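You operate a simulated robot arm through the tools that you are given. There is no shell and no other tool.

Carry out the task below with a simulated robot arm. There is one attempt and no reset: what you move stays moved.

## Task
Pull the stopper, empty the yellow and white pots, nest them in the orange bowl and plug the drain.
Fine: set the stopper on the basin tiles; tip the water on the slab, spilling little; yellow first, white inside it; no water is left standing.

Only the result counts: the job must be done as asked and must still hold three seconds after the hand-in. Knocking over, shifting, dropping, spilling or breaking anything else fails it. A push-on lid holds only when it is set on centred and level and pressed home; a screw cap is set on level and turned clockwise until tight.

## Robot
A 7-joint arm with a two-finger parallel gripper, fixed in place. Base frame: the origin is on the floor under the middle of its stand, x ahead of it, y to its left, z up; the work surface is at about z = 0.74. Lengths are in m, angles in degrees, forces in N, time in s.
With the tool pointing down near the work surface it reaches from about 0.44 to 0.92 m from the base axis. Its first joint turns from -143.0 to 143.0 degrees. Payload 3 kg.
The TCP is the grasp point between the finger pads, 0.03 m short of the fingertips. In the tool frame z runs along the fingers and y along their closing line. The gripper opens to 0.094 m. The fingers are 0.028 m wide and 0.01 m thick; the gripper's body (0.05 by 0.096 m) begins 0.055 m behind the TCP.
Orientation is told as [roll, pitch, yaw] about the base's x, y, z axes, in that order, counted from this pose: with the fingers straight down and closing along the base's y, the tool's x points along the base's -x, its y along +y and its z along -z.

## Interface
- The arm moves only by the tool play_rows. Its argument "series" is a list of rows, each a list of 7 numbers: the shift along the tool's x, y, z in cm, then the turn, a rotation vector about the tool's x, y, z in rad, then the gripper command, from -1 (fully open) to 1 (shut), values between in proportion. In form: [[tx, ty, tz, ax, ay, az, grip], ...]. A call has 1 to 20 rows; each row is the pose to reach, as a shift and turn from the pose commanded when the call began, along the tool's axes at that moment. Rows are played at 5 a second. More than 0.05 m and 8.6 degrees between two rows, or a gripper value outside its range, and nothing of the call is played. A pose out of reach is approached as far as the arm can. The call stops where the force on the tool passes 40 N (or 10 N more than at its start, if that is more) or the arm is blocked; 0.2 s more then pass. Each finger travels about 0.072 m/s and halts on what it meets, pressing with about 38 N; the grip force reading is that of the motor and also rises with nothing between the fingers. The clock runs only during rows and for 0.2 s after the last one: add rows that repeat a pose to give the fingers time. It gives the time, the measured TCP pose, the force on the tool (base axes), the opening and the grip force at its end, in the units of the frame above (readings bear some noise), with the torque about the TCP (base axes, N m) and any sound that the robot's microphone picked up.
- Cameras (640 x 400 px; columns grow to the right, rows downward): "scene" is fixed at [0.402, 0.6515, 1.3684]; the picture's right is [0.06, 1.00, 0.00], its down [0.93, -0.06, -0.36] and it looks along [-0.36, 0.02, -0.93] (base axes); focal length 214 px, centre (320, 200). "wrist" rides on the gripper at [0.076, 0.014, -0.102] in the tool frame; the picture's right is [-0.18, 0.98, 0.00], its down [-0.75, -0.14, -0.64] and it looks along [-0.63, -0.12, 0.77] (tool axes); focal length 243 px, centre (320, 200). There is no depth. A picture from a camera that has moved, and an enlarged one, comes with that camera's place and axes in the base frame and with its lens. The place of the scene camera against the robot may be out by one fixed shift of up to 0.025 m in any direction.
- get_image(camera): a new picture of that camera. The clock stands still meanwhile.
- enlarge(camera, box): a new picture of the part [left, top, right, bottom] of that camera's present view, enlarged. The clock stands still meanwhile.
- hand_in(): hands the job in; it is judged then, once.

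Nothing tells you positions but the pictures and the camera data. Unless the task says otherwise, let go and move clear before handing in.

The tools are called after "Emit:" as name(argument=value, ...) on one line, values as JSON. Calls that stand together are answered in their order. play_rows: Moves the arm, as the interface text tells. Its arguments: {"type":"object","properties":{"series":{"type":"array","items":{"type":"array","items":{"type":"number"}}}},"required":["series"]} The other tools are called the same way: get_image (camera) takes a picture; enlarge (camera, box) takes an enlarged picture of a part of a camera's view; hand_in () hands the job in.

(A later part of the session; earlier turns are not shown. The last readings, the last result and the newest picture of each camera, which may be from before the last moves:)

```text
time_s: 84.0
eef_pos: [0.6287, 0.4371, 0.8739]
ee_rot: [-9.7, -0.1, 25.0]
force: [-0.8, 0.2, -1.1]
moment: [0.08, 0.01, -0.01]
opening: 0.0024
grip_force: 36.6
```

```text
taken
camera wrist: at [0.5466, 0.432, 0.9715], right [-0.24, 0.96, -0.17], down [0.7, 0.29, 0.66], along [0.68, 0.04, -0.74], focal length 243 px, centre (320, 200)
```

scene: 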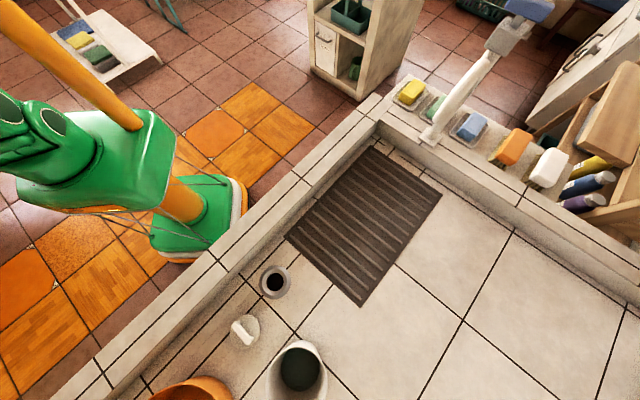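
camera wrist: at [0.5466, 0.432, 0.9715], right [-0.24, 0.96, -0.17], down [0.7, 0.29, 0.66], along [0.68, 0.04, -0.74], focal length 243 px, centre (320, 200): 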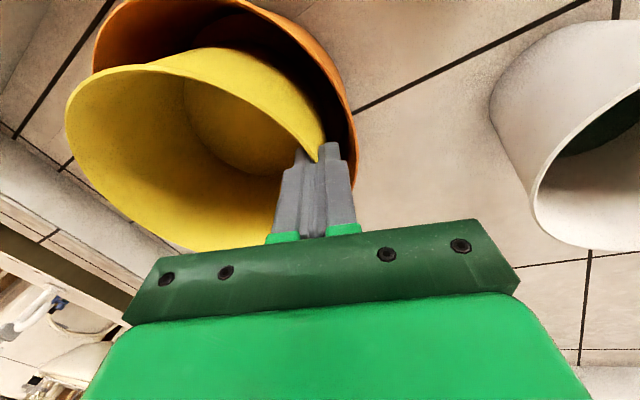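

The outer finger would come within a few millimetres of the bowl's rim. I'll shift 1.2 cm to the right first, then go on down.

Emit:
play_rows(series=[[0, -0.6, 0.1, 0, 0, 0, 1], [0, -1.18, 0.2, 0, 0, 0, 1], [0, -1.1, 0.69, 0, 0, 0, 1], [0, -1.05, 0.99, 0, 0, 0, 1], [0, -1.05, 0.99, 0, 0, 0, 1]])

Emit:
get_image(camera="wrist")

```text
time_s: 85.2
eef_pos: [0.634, 0.4258, 0.8671]
ee_rot: [-9.7, 0.0, 24.9]
force: [-0.5, -0.8, -0.7]
moment: [0.04, 0.02, 0.0]
opening: 0.0017
grip_force: 36.8
```

```text
taken
camera wrist: at [0.5516, 0.4212, 0.9636], right [-0.24, 0.96, -0.17], down [0.7, 0.29, 0.66], along [0.68, 0.04, -0.74], focal length 243 px, centre (320, 200)
```

wrist: 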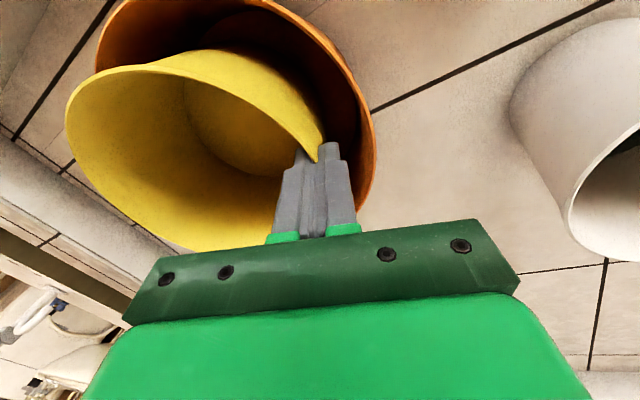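

There is clear space beside the outer finger now, so I'll continue down in 5 mm steps.

Emit:
play_rows(series=[[0, 0.05, 0.25, 0, 0, 0, 1], [0, 0.09, 0.5, 0, 0, 0, 1], [0, 0.09, 0.5, 0, 0, 0, 1]])

Emit:
play_rows(series=[[0, 0.05, 0.25, 0, 0, 0, 1], [0, 0.09, 0.5, 0, 0, 0, 1], [0, 0.09, 0.5, 0, 0, 0, 1]])

```text
time_s: 86.0
eef_pos: [0.6341, 0.4252, 0.8608]
ee_rot: [-9.7, 0.0, 25.0]
force: [-0.3, 0.4, -1.2]
moment: [0.05, 0.03, 0.01]
opening: 0.0018
grip_force: 36.6
```

```text
time_s: 86.8
eef_pos: [0.6341, 0.4254, 0.8572]
ee_rot: [-9.7, 0.0, 25.0]
force: [-0.6, 1.1, -0.2]
moment: [0.05, 0.0, -0.03]
opening: 0.002
grip_force: 37.0
```

Emit:
play_rows(series=[[0, 0.05, 0.25, 0, 0, 0, 1], [0, 0.09, 0.5, 0, 0, 0, 1], [0, 0.09, 0.5, 0, 0, 0, 1]])

Emit:
get_image(camera="wrist")

```text
time_s: 87.6
eef_pos: [0.6342, 0.4261, 0.8536]
ee_rot: [-9.8, -0.2, 25.1]
force: [-1.9, -2.2, 11.3]
moment: [-0.41, -0.58, -0.17]
opening: 0.0022
grip_force: 36.7
stopped in row 3: the force on the tool passed its limit at 41 N (the readings are from after the stop); the commanded pose is now the measured one
```

```text
taken
camera wrist: at [0.5517, 0.4215, 0.9506], right [-0.24, 0.96, -0.17], down [0.69, 0.29, 0.66], along [0.68, 0.05, -0.73], focal length 243 px, centre (320, 200)
```

wrist: 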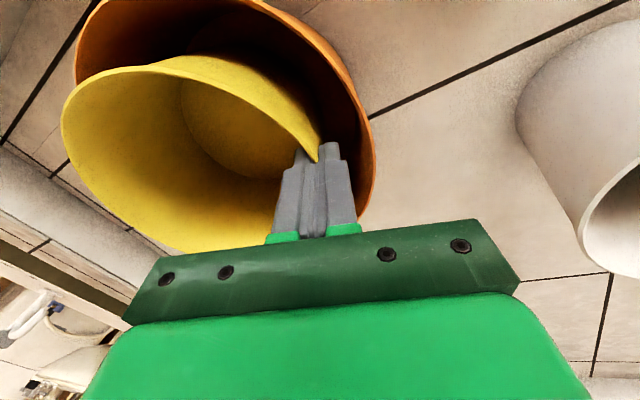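

The pot has touched the bowl floor at TCP z = 0.854, slightly low on the outer-left edge. I'll ease the grip open a few millimetres so it settles flat gently.

Emit:
play_rows(series=[[0, 0, 0, 0, 0, 0, 0.93], [0, 0, 0, 0, 0, 0, 0.9], [0, 0, 0, 0, 0, 0, 0.87], [0, 0, 0, 0, 0, 0, 0.84], [0, 0, 0, 0, 0, 0, 0.8], [0, 0, 0, 0, 0, 0, 0.8]])

Emit:
get_image(camera="wrist")

Emit:
enlarge(camera="wrist", box=[200, 80, 440, 250])

```text
time_s: 89.0
eef_pos: [0.634, 0.4274, 0.8533]
ee_rot: [-9.8, -0.2, 25.1]
force: [-0.3, 0.1, 0.5]
moment: [-0.01, -0.01, -0.02]
opening: 0.0095
grip_force: 0.1
```

```text
taken
camera wrist: at [0.5517, 0.4215, 0.9499], right [-0.24, 0.96, -0.17], down [0.69, 0.29, 0.66], along [0.68, 0.05, -0.73], focal length 243 px, centre (320, 200)
```

wrist: 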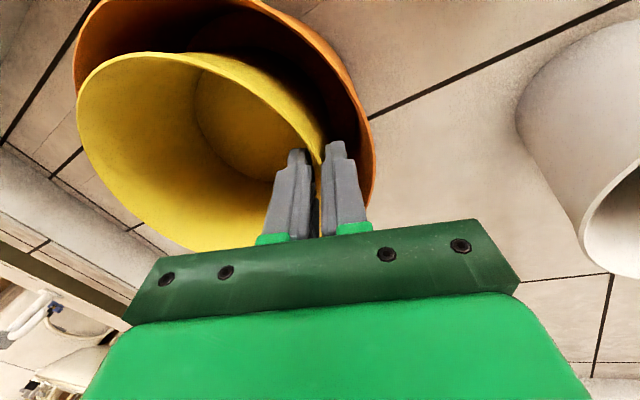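

```text
2.35 times, centred on (320, 165) of wrist
camera zoom: at [0.5517, 0.4215, 0.9499], right [-0.24, 0.96, -0.17], down [0.69, 0.29, 0.66], along [0.68, 0.05, -0.73], focal length 571 px, centre (320, 282)
```

zoom: 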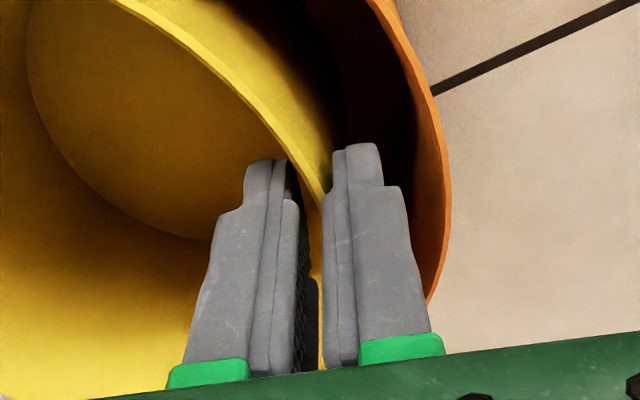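

The yellow pot has settled level in the bowl with the fingers free. I'll open slightly more and back out along the wall.

Emit:
play_rows(series=[[0, 0.1, 0, 0, 0, 0, 0.75], [0, 0.1, -0.5, 0, 0, 0, 0.7], [0, 0.1, -1.5, 0, 0, 0, 0.7], [0, 0.1, -3, 0, 0, 0, 0.7], [0, 0, -5, 0, 0, 0, 0.5], [0, -0.5, -8, 0, 0, 0, 0], [0, -1.5, -12, 0, 0, 0, -0.5], [0, -2.5, -15, 0, 0, 0, -1]])

Emit:
get_image(camera="wrist")

Emit:
get_image(camera="scene")

```text
time_s: 90.8
eef_pos: [0.6334, 0.426, 1.0044]
ee_rot: [-9.7, -0.3, 25.1]
force: [-0.1, -0.8, 0.4]
moment: [-0.03, 0.02, -0.02]
opening: 0.0939
grip_force: 0.1
```

```text
taken
camera wrist: at [0.5522, 0.4213, 1.1023], right [-0.24, 0.96, -0.17], down [0.69, 0.29, 0.66], along [0.68, 0.05, -0.73], focal length 243 px, centre (320, 200)
```

wrist: 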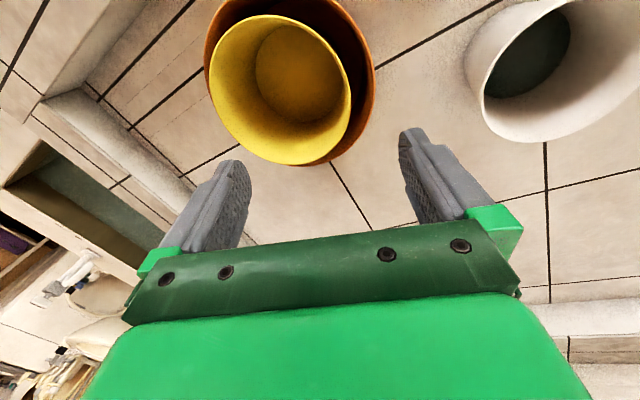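

```text
taken
```

scene: 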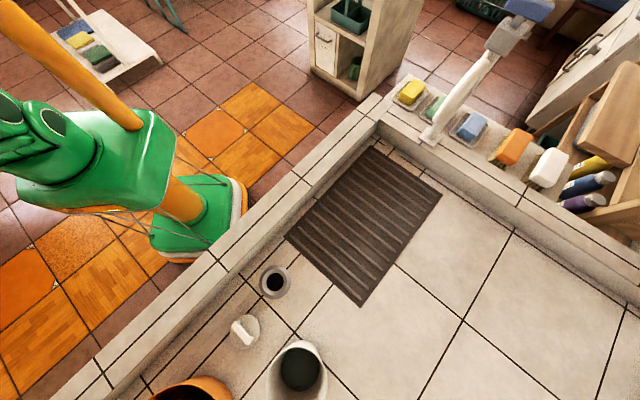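

Emit:
enlarge(camera="wrist", box=[180, 0, 440, 180])

Emit:
enlarge(camera="wrist", box=[440, 0, 640, 160])

```text
2.22 times, centred on (310, 90) of wrist
camera zoom: at [0.5522, 0.4213, 1.1023], right [-0.24, 0.96, -0.17], down [0.69, 0.29, 0.66], along [0.68, 0.05, -0.73], focal length 539 px, centre (342, 444)
```

zoom: 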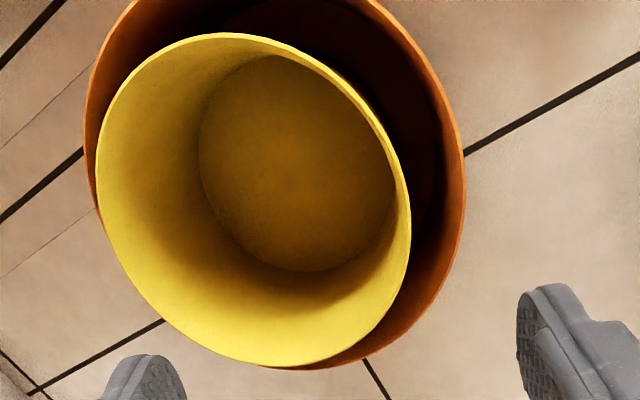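

```text
2.50 times, centred on (540, 80) of wrist
camera zoom: at [0.5522, 0.4213, 1.1023], right [-0.24, 0.96, -0.17], down [0.69, 0.29, 0.66], along [0.68, 0.05, -0.73], focal length 606 px, centre (-230, 500)
```

zoom: 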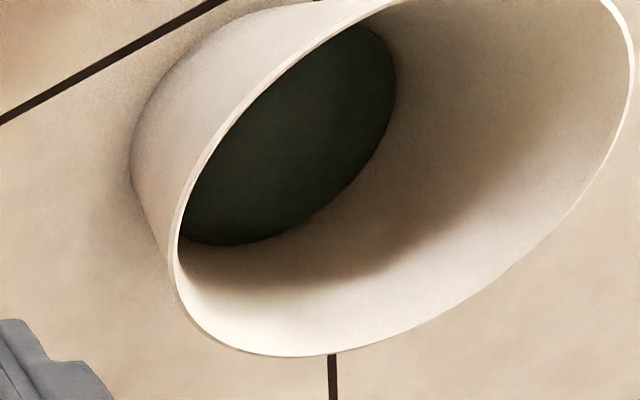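

Yellow sits level in the bowl, centred near (0.668, 0.363), and is empty. Next is the white pot, centred near (0.572, 0.594); I'll move above its left wall with a matching lean.

Emit:
play_rows(series=[[0.09, 3.06, 0.11, -0.004, -0.0077, -0.0452, -1], [0.19, 6.12, 0.22, -0.008, -0.0155, -0.0903, -1], [0.28, 9.18, 0.33, -0.011, -0.0232, -0.1355, -1], [0.38, 12.24, 0.45, -0.015, -0.0309, -0.1807, -1], [0.47, 15.29, 0.56, -0.019, -0.0386, -0.2258, -1], [0.56, 18.35, 0.67, -0.023, -0.0464, -0.271, -1], [0.66, 21.41, 0.78, -0.026, -0.0541, -0.3161, -1], [0.75, 24.47, 0.89, -0.03, -0.0618, -0.3613, -1], [0.75, 24.47, 0.89, -0.03, -0.0618, -0.3613, -1]])

Emit:
get_image(camera="wrist")

Emit:
enlarge(camera="wrist", box=[180, 0, 440, 200])

```text
time_s: 92.8
eef_pos: [0.5263, 0.642, 0.9564]
ee_rot: [-8.1, -0.5, 46.2]
force: [-0.6, 0.7, -0.4]
moment: [-0.01, 0.0, -0.01]
opening: 0.094
grip_force: 0.1
```

```text
taken
camera wrist: at [0.4527, 0.6042, 1.054], right [-0.57, 0.81, -0.14], down [0.55, 0.5, 0.66], along [0.6, 0.3, -0.74], focal length 243 px, centre (320, 200)
```

wrist: 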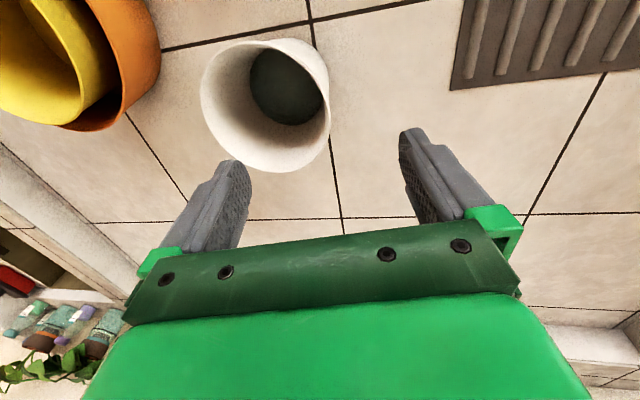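

```text
2.00 times, centred on (310, 100) of wrist
camera zoom: at [0.4527, 0.6042, 1.054], right [-0.57, 0.81, -0.14], down [0.55, 0.5, 0.66], along [0.6, 0.3, -0.74], focal length 485 px, centre (340, 400)
```

zoom: 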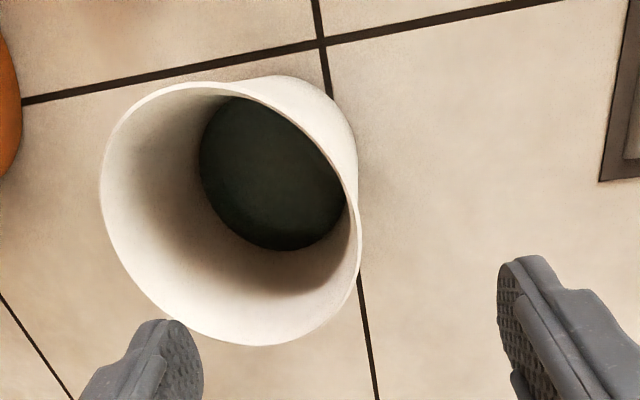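

The white pot's rim centre refines to (0.574, 0.593), radius 6 cm. I'll come down to just above its left wall.

Emit:
play_rows(series=[[0.05, 0.2, 2, 0, 0.003, 0, -1], [0.1, 0.4, 4, 0, 0.006, 0, -1], [0.16, 0.6, 6.07, 0, 0.0087, 0, -1], [0.16, 0.6, 6.07, 0, 0.0087, 0, -1]])

Emit:
get_image(camera="wrist")

Emit:
enlarge(camera="wrist", box=[180, 60, 440, 240])

```text
time_s: 93.8
eef_pos: [0.5278, 0.6395, 0.8942]
ee_rot: [-8.1, 0.1, 45.9]
force: [-0.2, 0.5, -0.2]
moment: [0.01, 0.01, 0.0]
opening: 0.094
grip_force: 0.0
```

```text
taken
camera wrist: at [0.4537, 0.6032, 0.9912], right [-0.57, 0.81, -0.14], down [0.56, 0.51, 0.66], along [0.6, 0.3, -0.74], focal length 243 px, centre (320, 200)
```

wrist: 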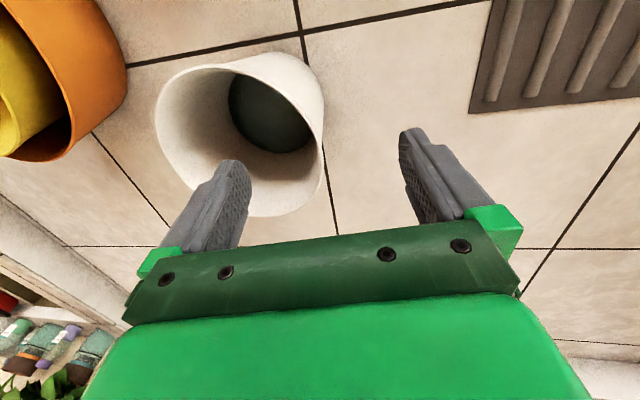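

```text
2.22 times, centred on (310, 150) of wrist
camera zoom: at [0.4537, 0.6032, 0.9912], right [-0.57, 0.81, -0.14], down [0.56, 0.51, 0.66], along [0.6, 0.3, -0.74], focal length 539 px, centre (342, 311)
```

zoom: 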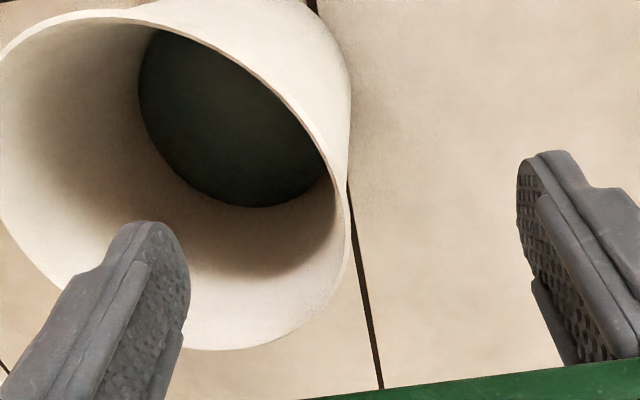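

The wall lines up with the midline between the fingers. I'll slide down over it.

Emit:
play_rows(series=[[0, 0, 1.5, 0, 0, 0, -1], [0, 0, 3, 0, 0, 0, -1], [0, 0, 4.5, 0, 0, 0, -1], [0, 0, 5.5, 0, 0, 0, -0.8], [0, 0, 6, 0, 0, 0, -0.5], [0, 0, 6, 0, 0, 0, -0.2], [0, 0, 6, 0, 0, 0, 0.2], [0, 0, 6, 0, 0, 0, 0.45], [0, 0, 6, 0, 0, 0, 0.5]])

Emit:
get_image(camera="wrist")

Emit:
enlarge(camera="wrist", box=[220, 100, 440, 250])

```text
time_s: 95.8
eef_pos: [0.533, 0.6336, 0.8322]
ee_rot: [-8.1, 0.0, 46.0]
force: [-0.2, 0.7, -0.7]
moment: [0.0, 0.0, 0.0]
opening: 0.0234
grip_force: 0.1
```

```text
taken
camera wrist: at [0.4602, 0.5975, 0.9305], right [-0.57, 0.81, -0.14], down [0.56, 0.51, 0.66], along [0.6, 0.3, -0.74], focal length 243 px, centre (320, 200)
```

wrist: 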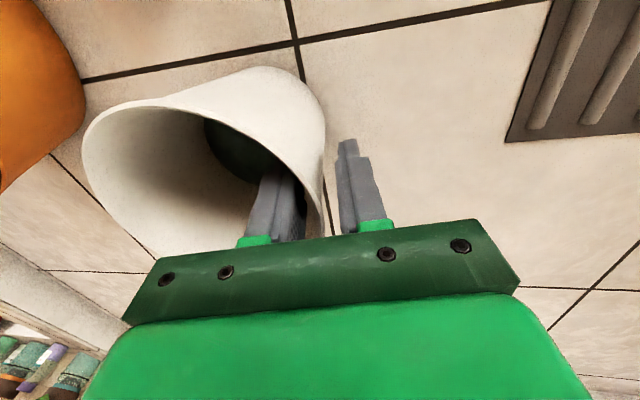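

```text
2.67 times, centred on (330, 175) of wrist
camera zoom: at [0.4602, 0.5975, 0.9305], right [-0.57, 0.81, -0.14], down [0.56, 0.51, 0.66], along [0.6, 0.3, -0.74], focal length 647 px, centre (293, 267)
```

zoom: 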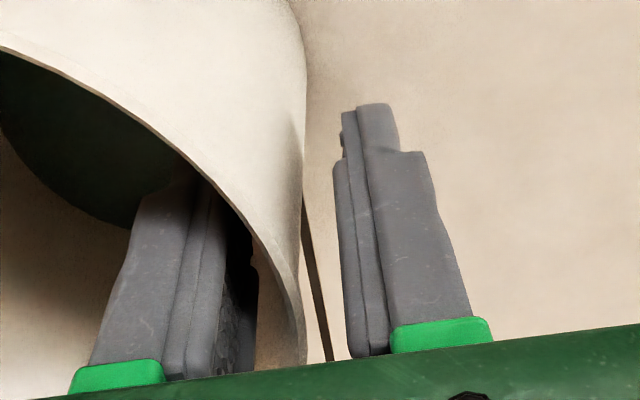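

The wall is well centred between the fingers. I'll close firmly.

Emit:
play_rows(series=[[0, 0, -0.2, 0, 0, 0, 0.6], [0, 0, -0.2, 0, 0, 0, 0.75], [0, 0, -0.2, 0, 0, 0, 0.9], [0, 0, -0.2, 0, 0, 0, 1], [0, 0, -0.2, 0, 0, 0, 1], [0, 0, -0.2, 0, 0, 0, 1], [0, 0, -0.2, 0, 0, 0, 1]])

Emit:
enlarge(camera="wrist", box=[40, 20, 440, 250])

```text
time_s: 97.4
eef_pos: [0.532, 0.6334, 0.8364]
ee_rot: [-8.1, 0.0, 46.0]
force: [0.1, -0.1, 2.0]
moment: [0.14, 0.06, 0.02]
opening: 0.0064
grip_force: 37.4
```

```text
1.60 times, centred on (240, 135) of wrist
camera zoom: at [0.4588, 0.5971, 0.9335], right [-0.57, 0.81, -0.14], down [0.56, 0.51, 0.66], along [0.6, 0.3, -0.74], focal length 388 px, centre (448, 304)
```

zoom: 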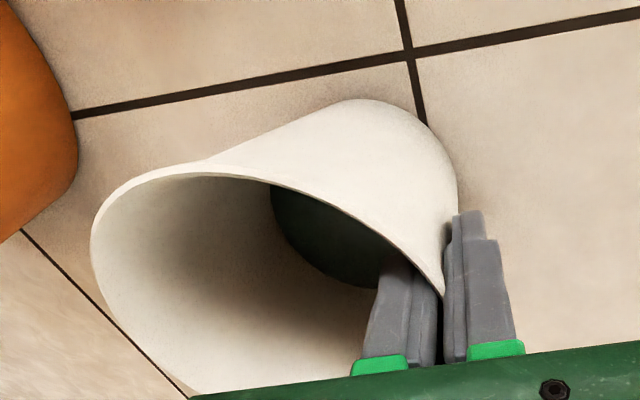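

It is gripped at 6.4 mm, but yellow crept in the fingers while tipping, so I want a deeper hold on this one. I'll reopen a little, go 1.3 cm deeper and close again.

Emit:
play_rows(series=[[0, 0, 0, 0, 0, 0, 0.8], [0, 0, 0, 0, 0, 0, 0.55], [0, 0, 0.5, 0, 0, 0, 0.5], [0, 0, 1.0, 0, 0, 0, 0.5], [0, 0, 1.3, 0, 0, 0, 0.5], [0, 0, 1.3, 0, 0, 0, 0.5]])

Emit:
enlarge(camera="wrist", box=[220, 100, 440, 250])

```text
time_s: 98.8
eef_pos: [0.5341, 0.6318, 0.8223]
ee_rot: [-8.1, 0.1, 46.0]
force: [0.0, -0.2, -0.1]
moment: [0.0, 0.02, 0.0]
opening: 0.0234
grip_force: 0.1
```

```text
2.67 times, centred on (330, 175) of wrist
camera zoom: at [0.4596, 0.5953, 0.9213], right [-0.57, 0.81, -0.14], down [0.56, 0.51, 0.65], along [0.6, 0.3, -0.74], focal length 647 px, centre (293, 267)
```

zoom: 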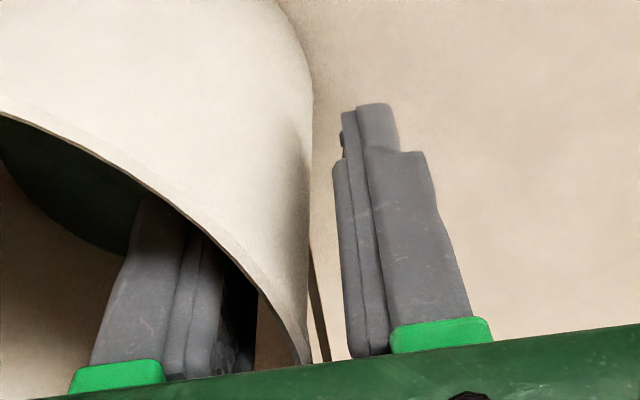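

Deeper now, with the wall still near the middle. I'll close firmly.

Emit:
play_rows(series=[[0, 0.05, 0, 0, 0, 0, 0.65], [0, 0.1, 0, 0, 0, 0, 0.8], [0, 0.1, 0, 0, 0, 0, 0.95], [0, 0.1, 0, 0, 0, 0, 1], [0, 0.1, 0, 0, 0, 0, 1], [0, 0.1, 0, 0, 0, 0, 1], [0, 0.1, 0, 0, 0, 0, 1]])

Emit:
enlarge(camera="wrist", box=[40, 20, 440, 250])

```text
time_s: 100.4
eef_pos: [0.5327, 0.6318, 0.824]
ee_rot: [-8.1, 0.0, 46.1]
force: [0.0, 0.1, 0.2]
moment: [0.06, 0.05, -0.02]
opening: 0.0063
grip_force: 38.0
```

```text
1.60 times, centred on (240, 135) of wrist
camera zoom: at [0.459, 0.5959, 0.9222], right [-0.57, 0.81, -0.14], down [0.56, 0.51, 0.66], along [0.6, 0.3, -0.74], focal length 388 px, centre (448, 304)
```

zoom: 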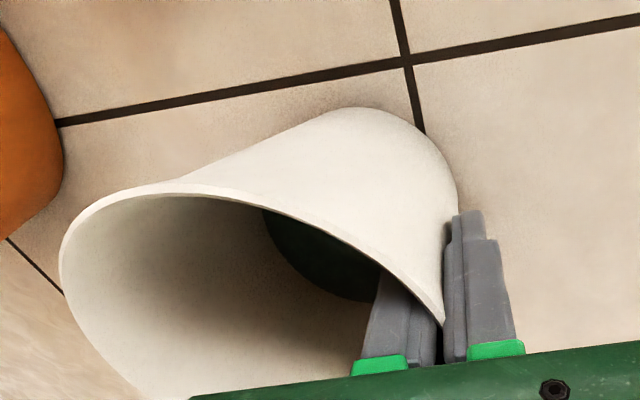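

The white pot is held deeper, again at 6.3 mm. I'll lift it slowly and check the load.

Emit:
play_rows(series=[[0, -0.04, -0.3, 0, 0, 0, 1], [0, -0.1, -0.7, 0, 0, 0, 1], [0, -0.17, -1.2, 0, 0, 0, 1], [0, -0.25, -1.8, 0, 0, 0, 1], [0, -0.35, -2.5, 0, 0, 0, 1], [0, -0.42, -3, 0, 0, 0, 1], [0, -0.42, -3, 0, 0, 0, 1]])

Emit:
get_image(camera="wrist")

Emit:
get_image(camera="scene")

```text
time_s: 102.0
eef_pos: [0.5328, 0.6328, 0.8526]
ee_rot: [-8.1, 0.0, 46.0]
force: [0.7, 0.1, -3.0]
moment: [0.12, 0.08, 0.03]
opening: 0.0064
grip_force: 38.4
```

```text
taken
camera wrist: at [0.4594, 0.5966, 0.9504], right [-0.57, 0.81, -0.14], down [0.56, 0.51, 0.65], along [0.6, 0.3, -0.74], focal length 243 px, centre (320, 200)
```

wrist: 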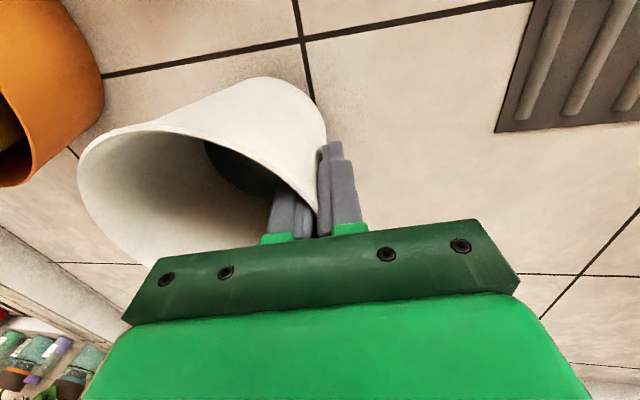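

```text
taken
```

scene: 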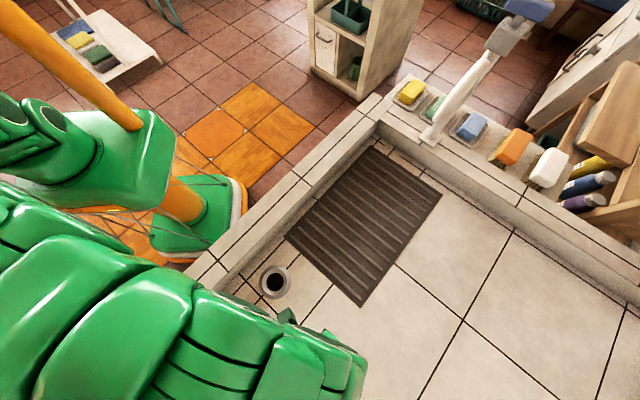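

The load is 3 N and the grip is steady. I'll raise it gently before crossing to the slab.

Emit:
play_rows(series=[[0.1, -0.07, -0.5, 0, 0, 0, 1], [0.3, -0.21, -1.49, 0, 0, 0, 1], [0.7, -0.42, -2.97, 0, 0, 0, 1], [1.1, -0.66, -4.65, 0, 0, 0, 1], [1.5, -0.89, -6.24, 0, 0, 0, 1], [1.8, -1.09, -7.62, 0, 0, 0, 1], [2.0, -1.21, -8.51, 0, 0, 0, 1], [2.0, -1.34, -9.4, 0, 0, 0, 1], [2.0, -1.41, -9.9, 0, 0, 0, 1], [2.0, -1.41, -9.9, 0, 0, 0, 1]])

Emit:
get_image(camera="wrist")

```text
time_s: 104.2
eef_pos: [0.5196, 0.619, 0.9545]
ee_rot: [-8.2, 0.0, 46.0]
force: [-0.6, 0.2, -0.6]
moment: [0.05, 0.06, -0.01]
opening: 0.0061
grip_force: 37.7
```

```text
taken
camera wrist: at [0.4459, 0.5828, 1.0521], right [-0.57, 0.81, -0.14], down [0.56, 0.51, 0.65], along [0.6, 0.3, -0.74], focal length 243 px, centre (320, 200)
```

wrist: 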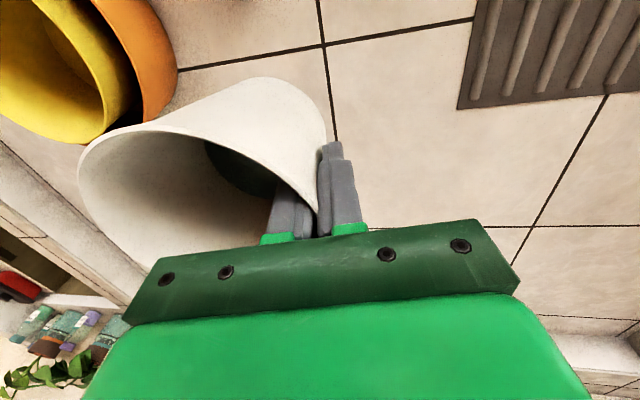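

The force reads oddly low at the end of that move, so I'll hold for a moment and re-read it.

Emit:
play_rows(series=[[0, 0, 0, 0, 0, 0, 1], [0, 0, 0, 0, 0, 0, 1], [0, 0, 0, 0, 0, 0, 1]])

Emit:
get_image(camera="scene")

Emit:
enlarge(camera="wrist", box=[60, 60, 360, 250])

```text
time_s: 105.0
eef_pos: [0.5191, 0.6185, 0.9538]
ee_rot: [-8.0, 0.0, 46.0]
force: [0.5, 0.3, -1.3]
moment: [0.06, 0.08, -0.01]
opening: 0.0064
grip_force: 37.7
```

```text
taken
```

scene: 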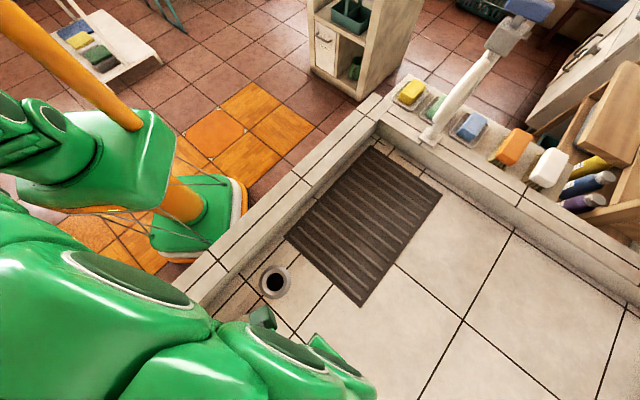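

```text
2.11 times, centred on (210, 155) of wrist
camera zoom: at [0.446, 0.5828, 1.0521], right [-0.57, 0.81, -0.14], down [0.56, 0.51, 0.66], along [0.6, 0.3, -0.74], focal length 511 px, centre (552, 295)
```

zoom: 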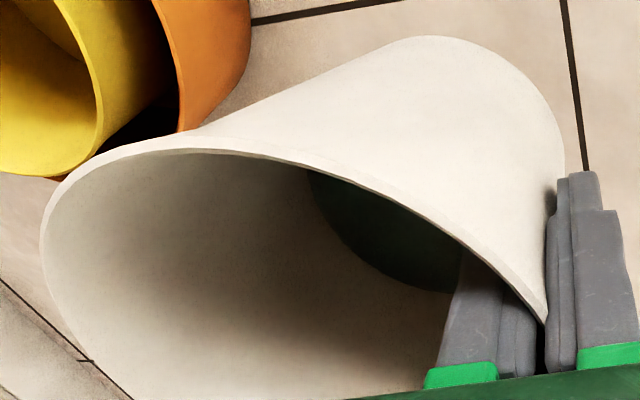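

The moment matches about 1.7 N, so the water is still inside. I'll carry it smoothly over to the slab.

Emit:
play_rows(series=[[0.1, 0.32, -0.05, 0, -0.0006, -0.0044, 1], [0.38, 1.25, -0.2, 0, -0.0024, -0.017, 1], [0.82, 2.7, -0.43, 0, -0.0052, -0.0368, 1], [1.4, 4.6, -0.73, 0, -0.0089, -0.0626, 1], [2.09, 6.87, -1.09, 0, -0.0133, -0.0935, 1], [2.88, 9.44, -1.5, 0, -0.0183, -0.1286, 1], [3.73, 12.24, -1.95, 0, -0.0237, -0.1667, 1], [4.63, 15.19, -2.41, 0, -0.0294, -0.2068, 1], [5.55, 18.21, -2.9, 0, -0.0353, -0.248, 1], [6.47, 21.23, -3.38, 0, -0.0412, -0.2892, 1], [7.37, 24.18, -3.84, 0, -0.0469, -0.3293, 1], [8.22, 26.98, -4.29, 0, -0.0523, -0.3674, 1], [9.01, 29.55, -4.7, 0, -0.0573, -0.4025, 1], [9.7, 31.82, -5.06, 0, -0.0617, -0.4334, 1], [10.28, 33.72, -5.36, 0, -0.0654, -0.4592, 1], [10.72, 35.17, -5.59, 0, -0.0682, -0.479, 1], [11.0, 36.1, -5.74, 0, -0.07, -0.4916, 1], [11.1, 36.42, -5.79, 0, -0.0706, -0.496, 1], [11.1, 36.42, -5.79, 0, -0.0706, -0.496, 1]])

Emit:
get_image(camera="scene")

Emit:
get_image(camera="wrist")

```text
time_s: 109.0
eef_pos: [0.1739, 0.7935, 0.9602]
ee_rot: [-8.1, 0.1, 74.7]
force: [0.5, -0.4, -2.0]
moment: [-0.01, 0.1, 0.0]
opening: 0.0061
grip_force: 37.4
```

```text
taken
```

scene: 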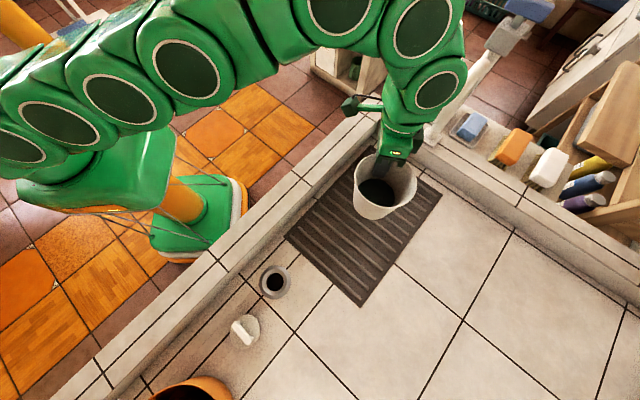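

```text
taken
camera wrist: at [0.1284, 0.727, 1.0582], right [-0.89, 0.43, -0.14], down [0.25, 0.71, 0.66], along [0.38, 0.55, -0.74], focal length 243 px, centre (320, 200)
```

wrist: 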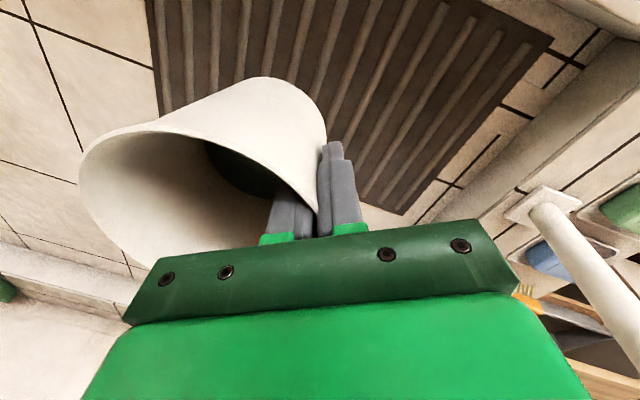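

The white pot is over the slab, still holding its water. I'll start tipping as before, moving out and down slightly.

Emit:
play_rows(series=[[-0.33, 0.05, 0.29, 0, -0.0495, 0.0071, 1], [-0.67, 0.08, 0.58, 0, -0.099, 0.0141, 1], [-1.0, 0.12, 0.87, 0, -0.1485, 0.0212, 1], [-1.33, 0.16, 1.16, 0, -0.198, 0.0282, 1], [-1.67, 0.21, 1.44, 0, -0.2475, 0.0353, 1], [-2.0, 0.25, 1.73, 0, -0.297, 0.0423, 1], [-2.33, 0.29, 2.02, 0, -0.3465, 0.0494, 1], [-2.67, 0.33, 2.31, 0, -0.396, 0.0564, 1], [-3.0, 0.37, 2.6, 0, -0.4455, 0.0635, 1], [-3.33, 0.41, 2.89, 0, -0.495, 0.0705, 1], [-3.67, 0.45, 3.18, 0, -0.5445, 0.0776, 1], [-4.0, 0.49, 3.47, 0, -0.594, 0.0846, 1], [-4.0, 0.49, 3.47, 0, -0.594, 0.0846, 1]])

Emit:
enlarge(camera="scene", box=[280, 100, 480, 320])

Emit:
get_image(camera="wrist")

```text
time_s: 111.8
eef_pos: [0.1872, 0.8328, 0.9243]
ee_rot: [-8.2, -34.2, 74.7]
force: [0.1, -0.8, -2.2]
moment: [-0.01, 0.11, -0.01]
opening: 0.0063
grip_force: 37.6
```

```text
1.82 times, centred on (380, 210) of scene
camera zoom: at [0.402, 0.6515, 1.3684], right [0.06, 1.0, 0.0], down [0.93, -0.06, -0.36], along [-0.36, 0.02, -0.93], focal length 390 px, centre (211, 182)
```

zoom: 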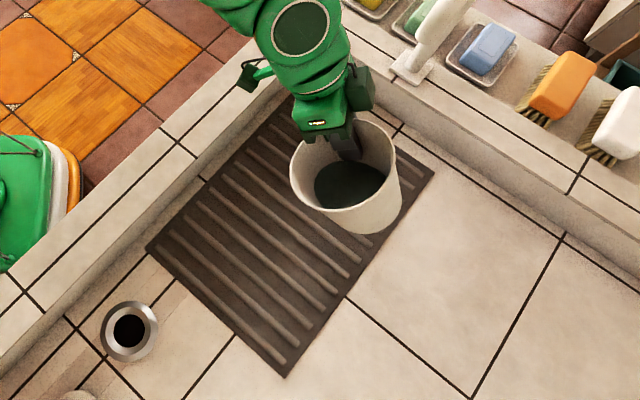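

```text
taken
camera wrist: at [0.1277, 0.7237, 0.9619], right [-0.88, 0.48, -0.01], down [0.11, 0.23, 0.97], along [0.47, 0.85, -0.26], focal length 243 px, centre (320, 200)
```

wrist: 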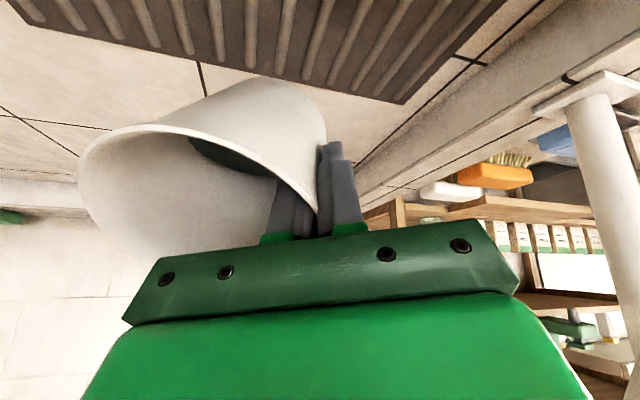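

The water is at the inboard side and the lip is over the slab. I'll tip on slowly to 58°.

Emit:
play_rows(series=[[0, 0, 0, 0, -0.0297, 0.0042, 1], [0, 0, 0, 0, -0.0594, 0.0085, 1], [0, 0, 0, 0, -0.0891, 0.0127, 1], [0, 0, 0, 0, -0.1188, 0.0169, 1], [0, 0, 0, 0, -0.1485, 0.0212, 1], [0, 0, 0, 0, -0.1782, 0.0254, 1], [0, 0, 0, 0, -0.2079, 0.0296, 1], [0, 0, 0, 0, -0.2376, 0.0338, 1], [0, 0, 0, 0, -0.2673, 0.0381, 1], [0, 0, 0, 0, -0.297, 0.0423, 1], [0, 0, 0, 0, -0.3267, 0.0465, 1], [0, 0, 0, 0, -0.3564, 0.0508, 1], [0, 0, 0, 0, -0.3861, 0.055, 1], [0, 0, 0, 0, -0.4158, 0.0592, 1], [0, 0, 0, 0, -0.4158, 0.0592, 1]])

Emit:
enlarge(camera="scene", box=[280, 100, 480, 320])

Emit:
get_image(camera="wrist")

```text
time_s: 115.0
eef_pos: [0.1892, 0.8328, 0.9258]
ee_rot: [-8.5, -57.0, 74.6]
force: [-0.1, 0.1, -0.4]
moment: [-0.06, 0.11, -0.01]
opening: 0.0064
grip_force: 37.9
```

```text
1.82 times, centred on (380, 210) of scene
camera zoom: at [0.402, 0.6515, 1.3684], right [0.06, 1.0, 0.0], down [0.93, -0.06, -0.36], along [-0.36, 0.02, -0.93], focal length 390 px, centre (211, 182)
```

zoom: 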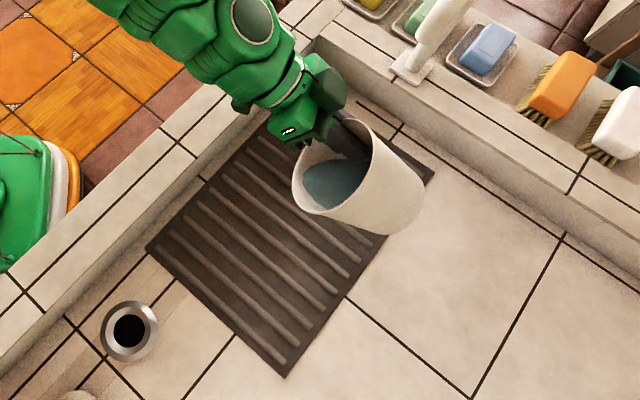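

```text
taken
camera wrist: at [0.1279, 0.7192, 0.9156], right [-0.88, 0.47, 0.07], down [0.01, -0.14, 0.99], along [0.48, 0.87, 0.12], focal length 243 px, centre (320, 200)
```

wrist: 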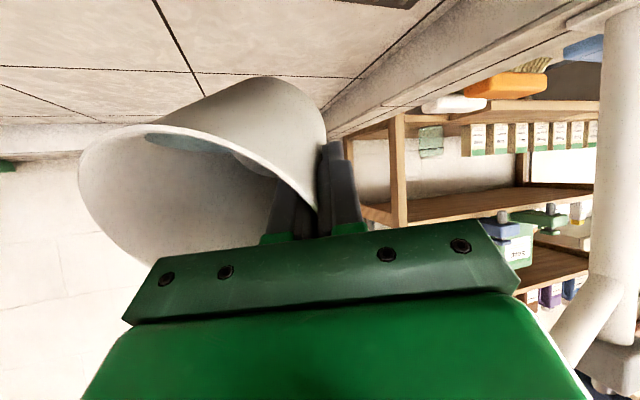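

It is beginning to reach the lip. I'll go on slowly toward 82°, drifting 3 cm outward to stay within reach.

Emit:
play_rows(series=[[-0.12, 0.02, 0.18, 0, -0.0297, 0.0042, 1], [-0.23, 0.05, 0.36, 0, -0.0594, 0.0085, 1], [-0.35, 0.07, 0.53, 0, -0.0891, 0.0127, 1], [-0.47, 0.1, 0.71, 0, -0.1188, 0.0169, 1], [-0.58, 0.12, 0.89, 0, -0.1485, 0.0212, 1], [-0.7, 0.15, 1.07, 0, -0.1782, 0.0254, 1], [-0.81, 0.17, 1.25, 0, -0.2079, 0.0296, 1], [-0.93, 0.2, 1.42, 0, -0.2376, 0.0338, 1], [-1.05, 0.22, 1.6, 0, -0.2673, 0.0381, 1], [-1.16, 0.25, 1.78, 0, -0.297, 0.0423, 1], [-1.28, 0.27, 1.96, 0, -0.3267, 0.0465, 1], [-1.4, 0.3, 2.13, 0, -0.3564, 0.0508, 1], [-1.51, 0.32, 2.31, 0, -0.3861, 0.055, 1], [-1.63, 0.35, 2.49, 0, -0.4158, 0.0592, 1], [-1.63, 0.35, 2.49, 0, -0.4158, 0.0592, 1]])

Emit:
enlarge(camera="scene", box=[280, 100, 480, 320])

Emit:
get_image(camera="wrist")

```text
time_s: 118.2
eef_pos: [0.1942, 0.8708, 0.9241]
ee_rot: [-8.6, -82.4, 75.1]
force: [-0.4, 0.5, -1.1]
moment: [-0.05, 0.06, -0.01]
opening: 0.0062
grip_force: 38.5
out of reach, approached as far as the arm can: row 1, 2, 3, 7, 8, 9, 10, 11, 12, 13, 14, 15
```

```text
1.82 times, centred on (380, 210) of scene
camera zoom: at [0.402, 0.6515, 1.3684], right [0.06, 1.0, 0.0], down [0.93, -0.06, -0.36], along [-0.36, 0.02, -0.93], focal length 390 px, centre (211, 182)
```

zoom: 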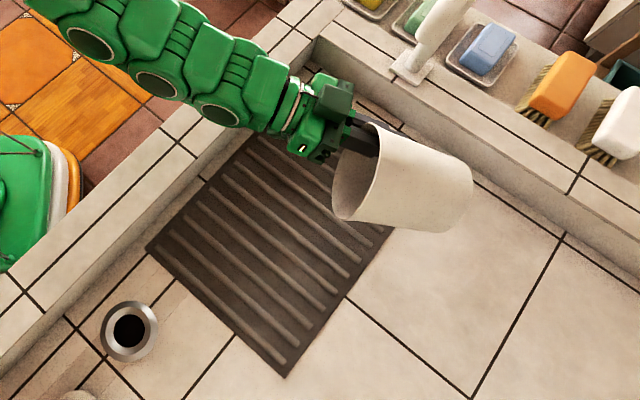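

```text
taken
camera wrist: at [0.1379, 0.773, 0.8609], right [-0.89, 0.42, 0.16], down [-0.1, -0.54, 0.83], along [0.43, 0.73, 0.53], focal length 243 px, centre (320, 200)
```

wrist: 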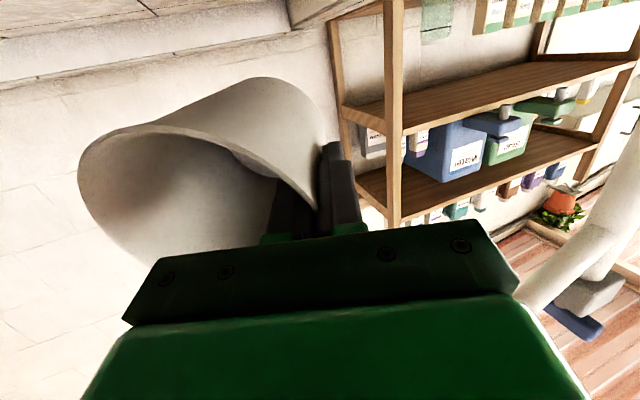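

The water appears to have run out. I'll tip a bit past 90° and wait for the last drops.

Emit:
play_rows(series=[[0, 0, 0, 0, -0.0297, 0.0042, 1], [0, 0, 0, 0, -0.0594, 0.0085, 1], [0, 0, 0, 0, -0.0891, 0.0127, 1], [0, 0, 0, 0, -0.1188, 0.0169, 1], [0, 0, 0, 0, -0.1485, 0.0212, 1], [0, 0, 0, 0, -0.1782, 0.0254, 1], [0, 0, 0, 0, -0.2079, 0.0296, 1], [0, 0, 0, 0, -0.2376, 0.0338, 1], [0, 0, 0, 0, -0.2376, 0.0338, 1], [0, 0, 0, 0, -0.2376, 0.0338, 1], [0, 0, 0, 0, -0.2376, 0.0338, 1], [0, 0, 0, 0, -0.2376, 0.0338, 1], [0, 0, 0, 0, -0.2376, 0.0338, 1]])

Emit:
enlarge(camera="scene", box=[220, 100, 500, 320])

Emit:
enlarge(camera="wrist", box=[60, 60, 360, 250])

```text
time_s: 121.0
eef_pos: [0.1942, 0.8771, 0.9259]
ee_rot: [172.3, -83.9, -105.8]
force: [-0.4, 0.2, -1.8]
moment: [-0.04, 0.04, 0.03]
opening: 0.0062
grip_force: 37.9
out of reach, approached as far as the arm can: row 3, 4, 5, 6, 7, 8, 9, 10, 11, 12, 13
```

```text
1.82 times, centred on (360, 210) of scene
camera zoom: at [0.402, 0.6515, 1.3684], right [0.06, 1.0, 0.0], down [0.93, -0.06, -0.36], along [-0.36, 0.02, -0.93], focal length 390 px, centre (247, 182)
```

zoom: 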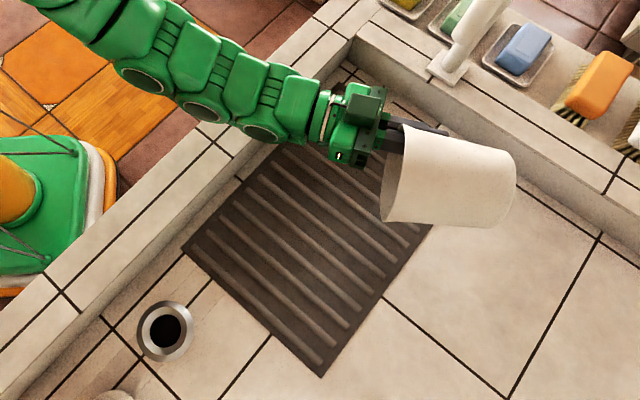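

```text
2.11 times, centred on (210, 155) of wrist
camera zoom: at [0.142, 0.7964, 0.8361], right [-0.91, 0.37, 0.2], down [-0.15, -0.72, 0.68], along [0.39, 0.59, 0.71], focal length 511 px, centre (552, 295)
```

zoom: 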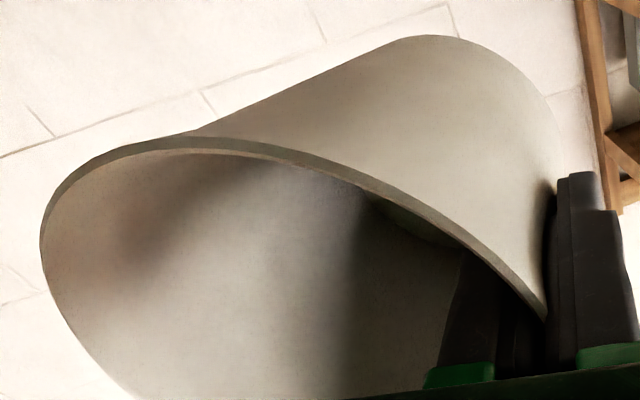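

The white pot is empty. I'll bring it back upright slowly this time, in two legs.

Emit:
play_rows(series=[[-0.5, 0.01, 0.05, 0, 0.0693, -0.0099, 1], [-1.0, 0.01, 0.1, 0, 0.1386, -0.0197, 1], [-1.5, 0.02, 0.15, 0, 0.2079, -0.0296, 1], [-2.0, 0.03, 0.2, 0, 0.2772, -0.0395, 1], [-2.5, 0.04, 0.26, 0, 0.3465, -0.0494, 1], [-3.0, 0.04, 0.31, 0, 0.4158, -0.0592, 1], [-3.5, 0.05, 0.36, 0, 0.4851, -0.0691, 1], [-4.0, 0.06, 0.41, 0, 0.5544, -0.079, 1], [-4.5, 0.07, 0.46, 0, 0.6237, -0.0888, 1], [-5.0, 0.07, 0.52, 0, 0.693, -0.0987, 1], [-5.5, 0.08, 0.57, 0, 0.7623, -0.1086, 1], [-6.0, 0.09, 0.62, 0, 0.8316, -0.1184, 1], [-6.0, 0.09, 0.62, 0, 0.8316, -0.1184, 1]])

Emit:
enlarge(camera="wrist", box=[60, 60, 360, 250])

```text
time_s: 123.8
eef_pos: [0.1925, 0.8755, 0.9846]
ee_rot: [-7.9, -47.9, 74.7]
force: [-0.2, -0.5, -0.1]
moment: [0.02, 0.04, 0.02]
opening: 0.0065
grip_force: 37.8
```

```text
2.11 times, centred on (210, 155) of wrist
camera zoom: at [0.1323, 0.7621, 0.9924], right [-0.88, 0.48, 0.05], down [0.05, 0.0, 1.0], along [0.47, 0.88, -0.03], focal length 511 px, centre (552, 295)
```

zoom: 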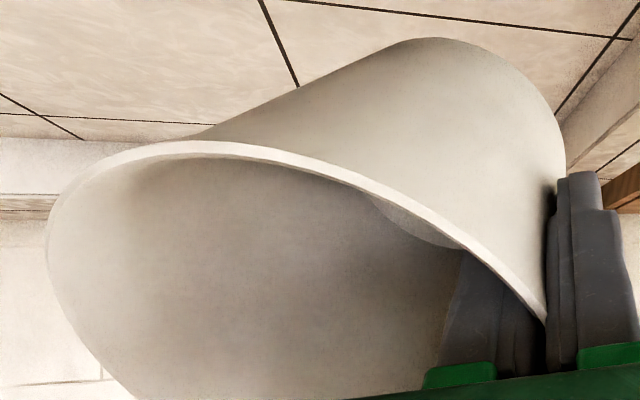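

The hold is unchanged at 6.5 mm. Now the second leg to upright, moving inboard.

Emit:
play_rows(series=[[0.45, -0.07, -0.49, 0, 0.0693, -0.0099, 1], [0.89, -0.14, -0.98, 0, 0.1386, -0.0197, 1], [1.34, -0.21, -1.47, 0, 0.2079, -0.0296, 1], [1.78, -0.28, -1.96, 0, 0.2772, -0.0395, 1], [2.23, -0.35, -2.45, 0, 0.3465, -0.0494, 1], [2.68, -0.42, -2.95, 0, 0.4158, -0.0592, 1], [3.12, -0.49, -3.44, 0, 0.4851, -0.0691, 1], [3.57, -0.56, -3.93, 0, 0.5544, -0.079, 1], [4.01, -0.63, -4.42, 0, 0.6237, -0.0888, 1], [4.46, -0.7, -4.91, 0, 0.693, -0.0987, 1], [4.9, -0.77, -5.4, 0, 0.7623, -0.1086, 1], [5.35, -0.84, -5.89, 0, 0.8276, -0.1179, 1], [5.35, -0.84, -5.89, 0, 0.8276, -0.1179, 1]])

Emit:
get_image(camera="scene")

Emit:
get_image(camera="wrist")

Emit:
enlarge(camera="scene", box=[320, 90, 460, 250])

```text
time_s: 126.6
eef_pos: [0.1729, 0.8002, 0.981]
ee_rot: [-8.0, -0.1, 74.7]
force: [-0.5, 0.0, -0.5]
moment: [-0.01, 0.03, -0.01]
opening: 0.0067
grip_force: 38.1
```

```text
taken
```

scene: 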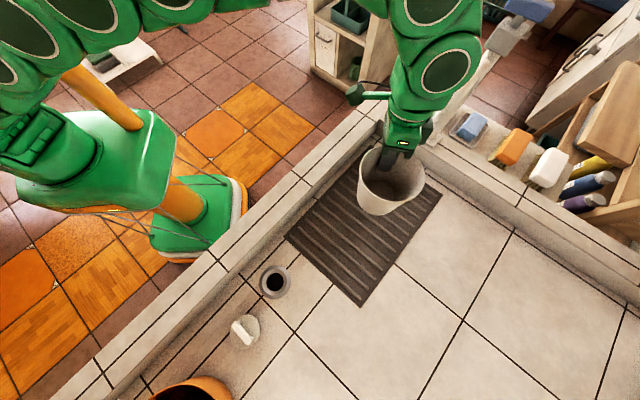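

```text
taken
camera wrist: at [0.1254, 0.7321, 1.08], right [-0.89, 0.43, -0.14], down [0.25, 0.71, 0.66], along [0.38, 0.55, -0.74], focal length 243 px, centre (320, 200)
```

wrist: 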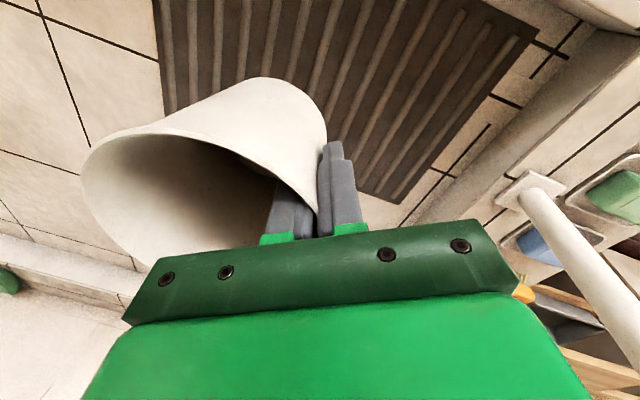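

```text
2.50 times, centred on (390, 170) of scene
camera zoom: at [0.402, 0.6515, 1.3684], right [0.06, 1.0, 0.0], down [0.93, -0.06, -0.36], along [-0.36, 0.02, -0.93], focal length 536 px, centre (145, 275)
```

zoom: 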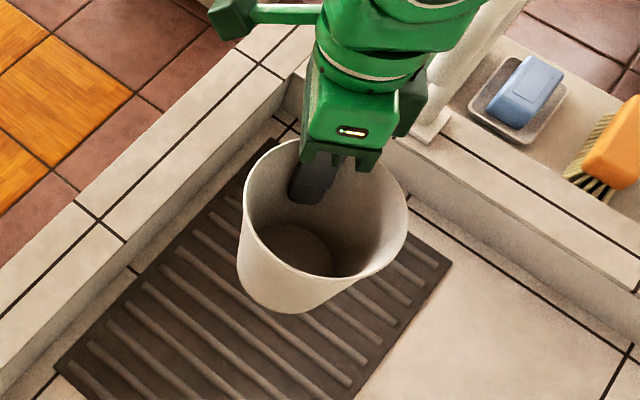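

White is empty and firmly held. I'll carry it back toward the nest, first leg.

Emit:
play_rows(series=[[0.17, -0.32, 0.04, 0, 0.0007, 0.0049, 1], [0.67, -1.23, 0.14, 0, 0.0027, 0.0189, 1], [1.44, -2.66, 0.31, 0, 0.0057, 0.0407, 1], [2.46, -4.53, 0.52, 0, 0.0098, 0.0694, 1], [3.67, -6.77, 0.78, 0, 0.0146, 0.1037, 1], [5.05, -9.31, 1.07, 0, 0.02, 0.1425, 1], [6.54, -12.07, 1.39, 0, 0.026, 0.1847, 1], [8.11, -14.97, 1.73, 0, 0.0322, 0.2292, 1], [9.73, -17.95, 2.07, 0, 0.0387, 0.2748, 1], [11.35, -20.93, 2.41, 0, 0.0451, 0.3204, 1], [12.92, -23.83, 2.75, 0, 0.0513, 0.3649, 1], [14.41, -26.59, 3.07, 0, 0.0573, 0.4071, 1], [15.79, -29.13, 3.36, 0, 0.0627, 0.4459, 1], [17.0, -31.37, 3.62, 0, 0.0675, 0.4802, 1], [18.02, -33.24, 3.83, 0, 0.0716, 0.5089, 1], [18.79, -34.67, 4.0, 0, 0.0746, 0.5307, 1], [19.29, -35.58, 4.1, 0, 0.0766, 0.5447, 1], [19.46, -35.9, 4.14, 0, 0.0773, 0.5496, 1], [19.46, -35.9, 4.14, 0, 0.0773, 0.5496, 1]])

Emit:
get_image(camera="scene")

Emit:
get_image(camera="wrist")

```text
time_s: 130.6
eef_pos: [0.4688, 0.5162, 0.9926]
ee_rot: [-8.0, -0.2, 42.9]
force: [-0.1, 0.5, -0.6]
moment: [0.03, 0.03, -0.01]
opening: 0.0065
grip_force: 37.9
```

```text
taken
```

scene: 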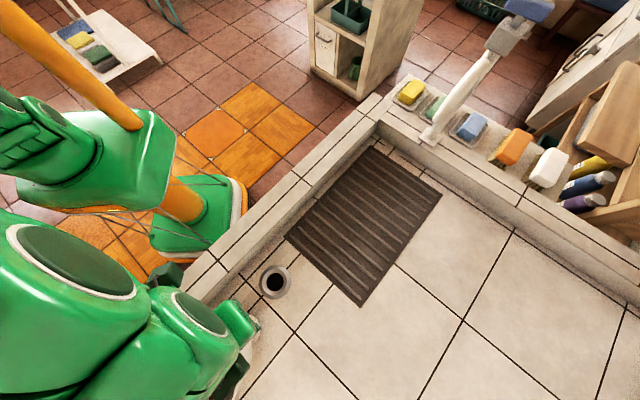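

```text
taken
camera wrist: at [0.3925, 0.4841, 1.0916], right [-0.53, 0.84, -0.14], down [0.59, 0.47, 0.66], along [0.62, 0.27, -0.74], focal length 243 px, centre (320, 200)
```

wrist: 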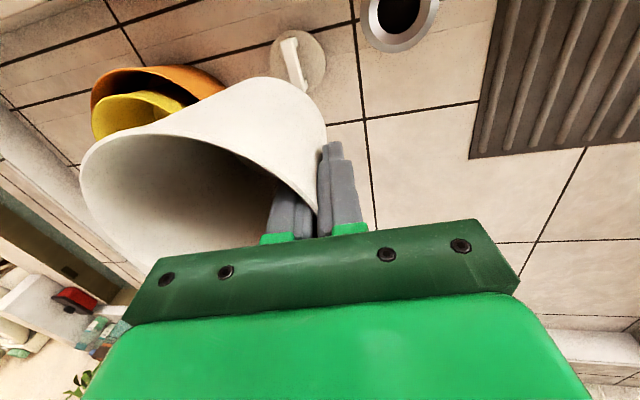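

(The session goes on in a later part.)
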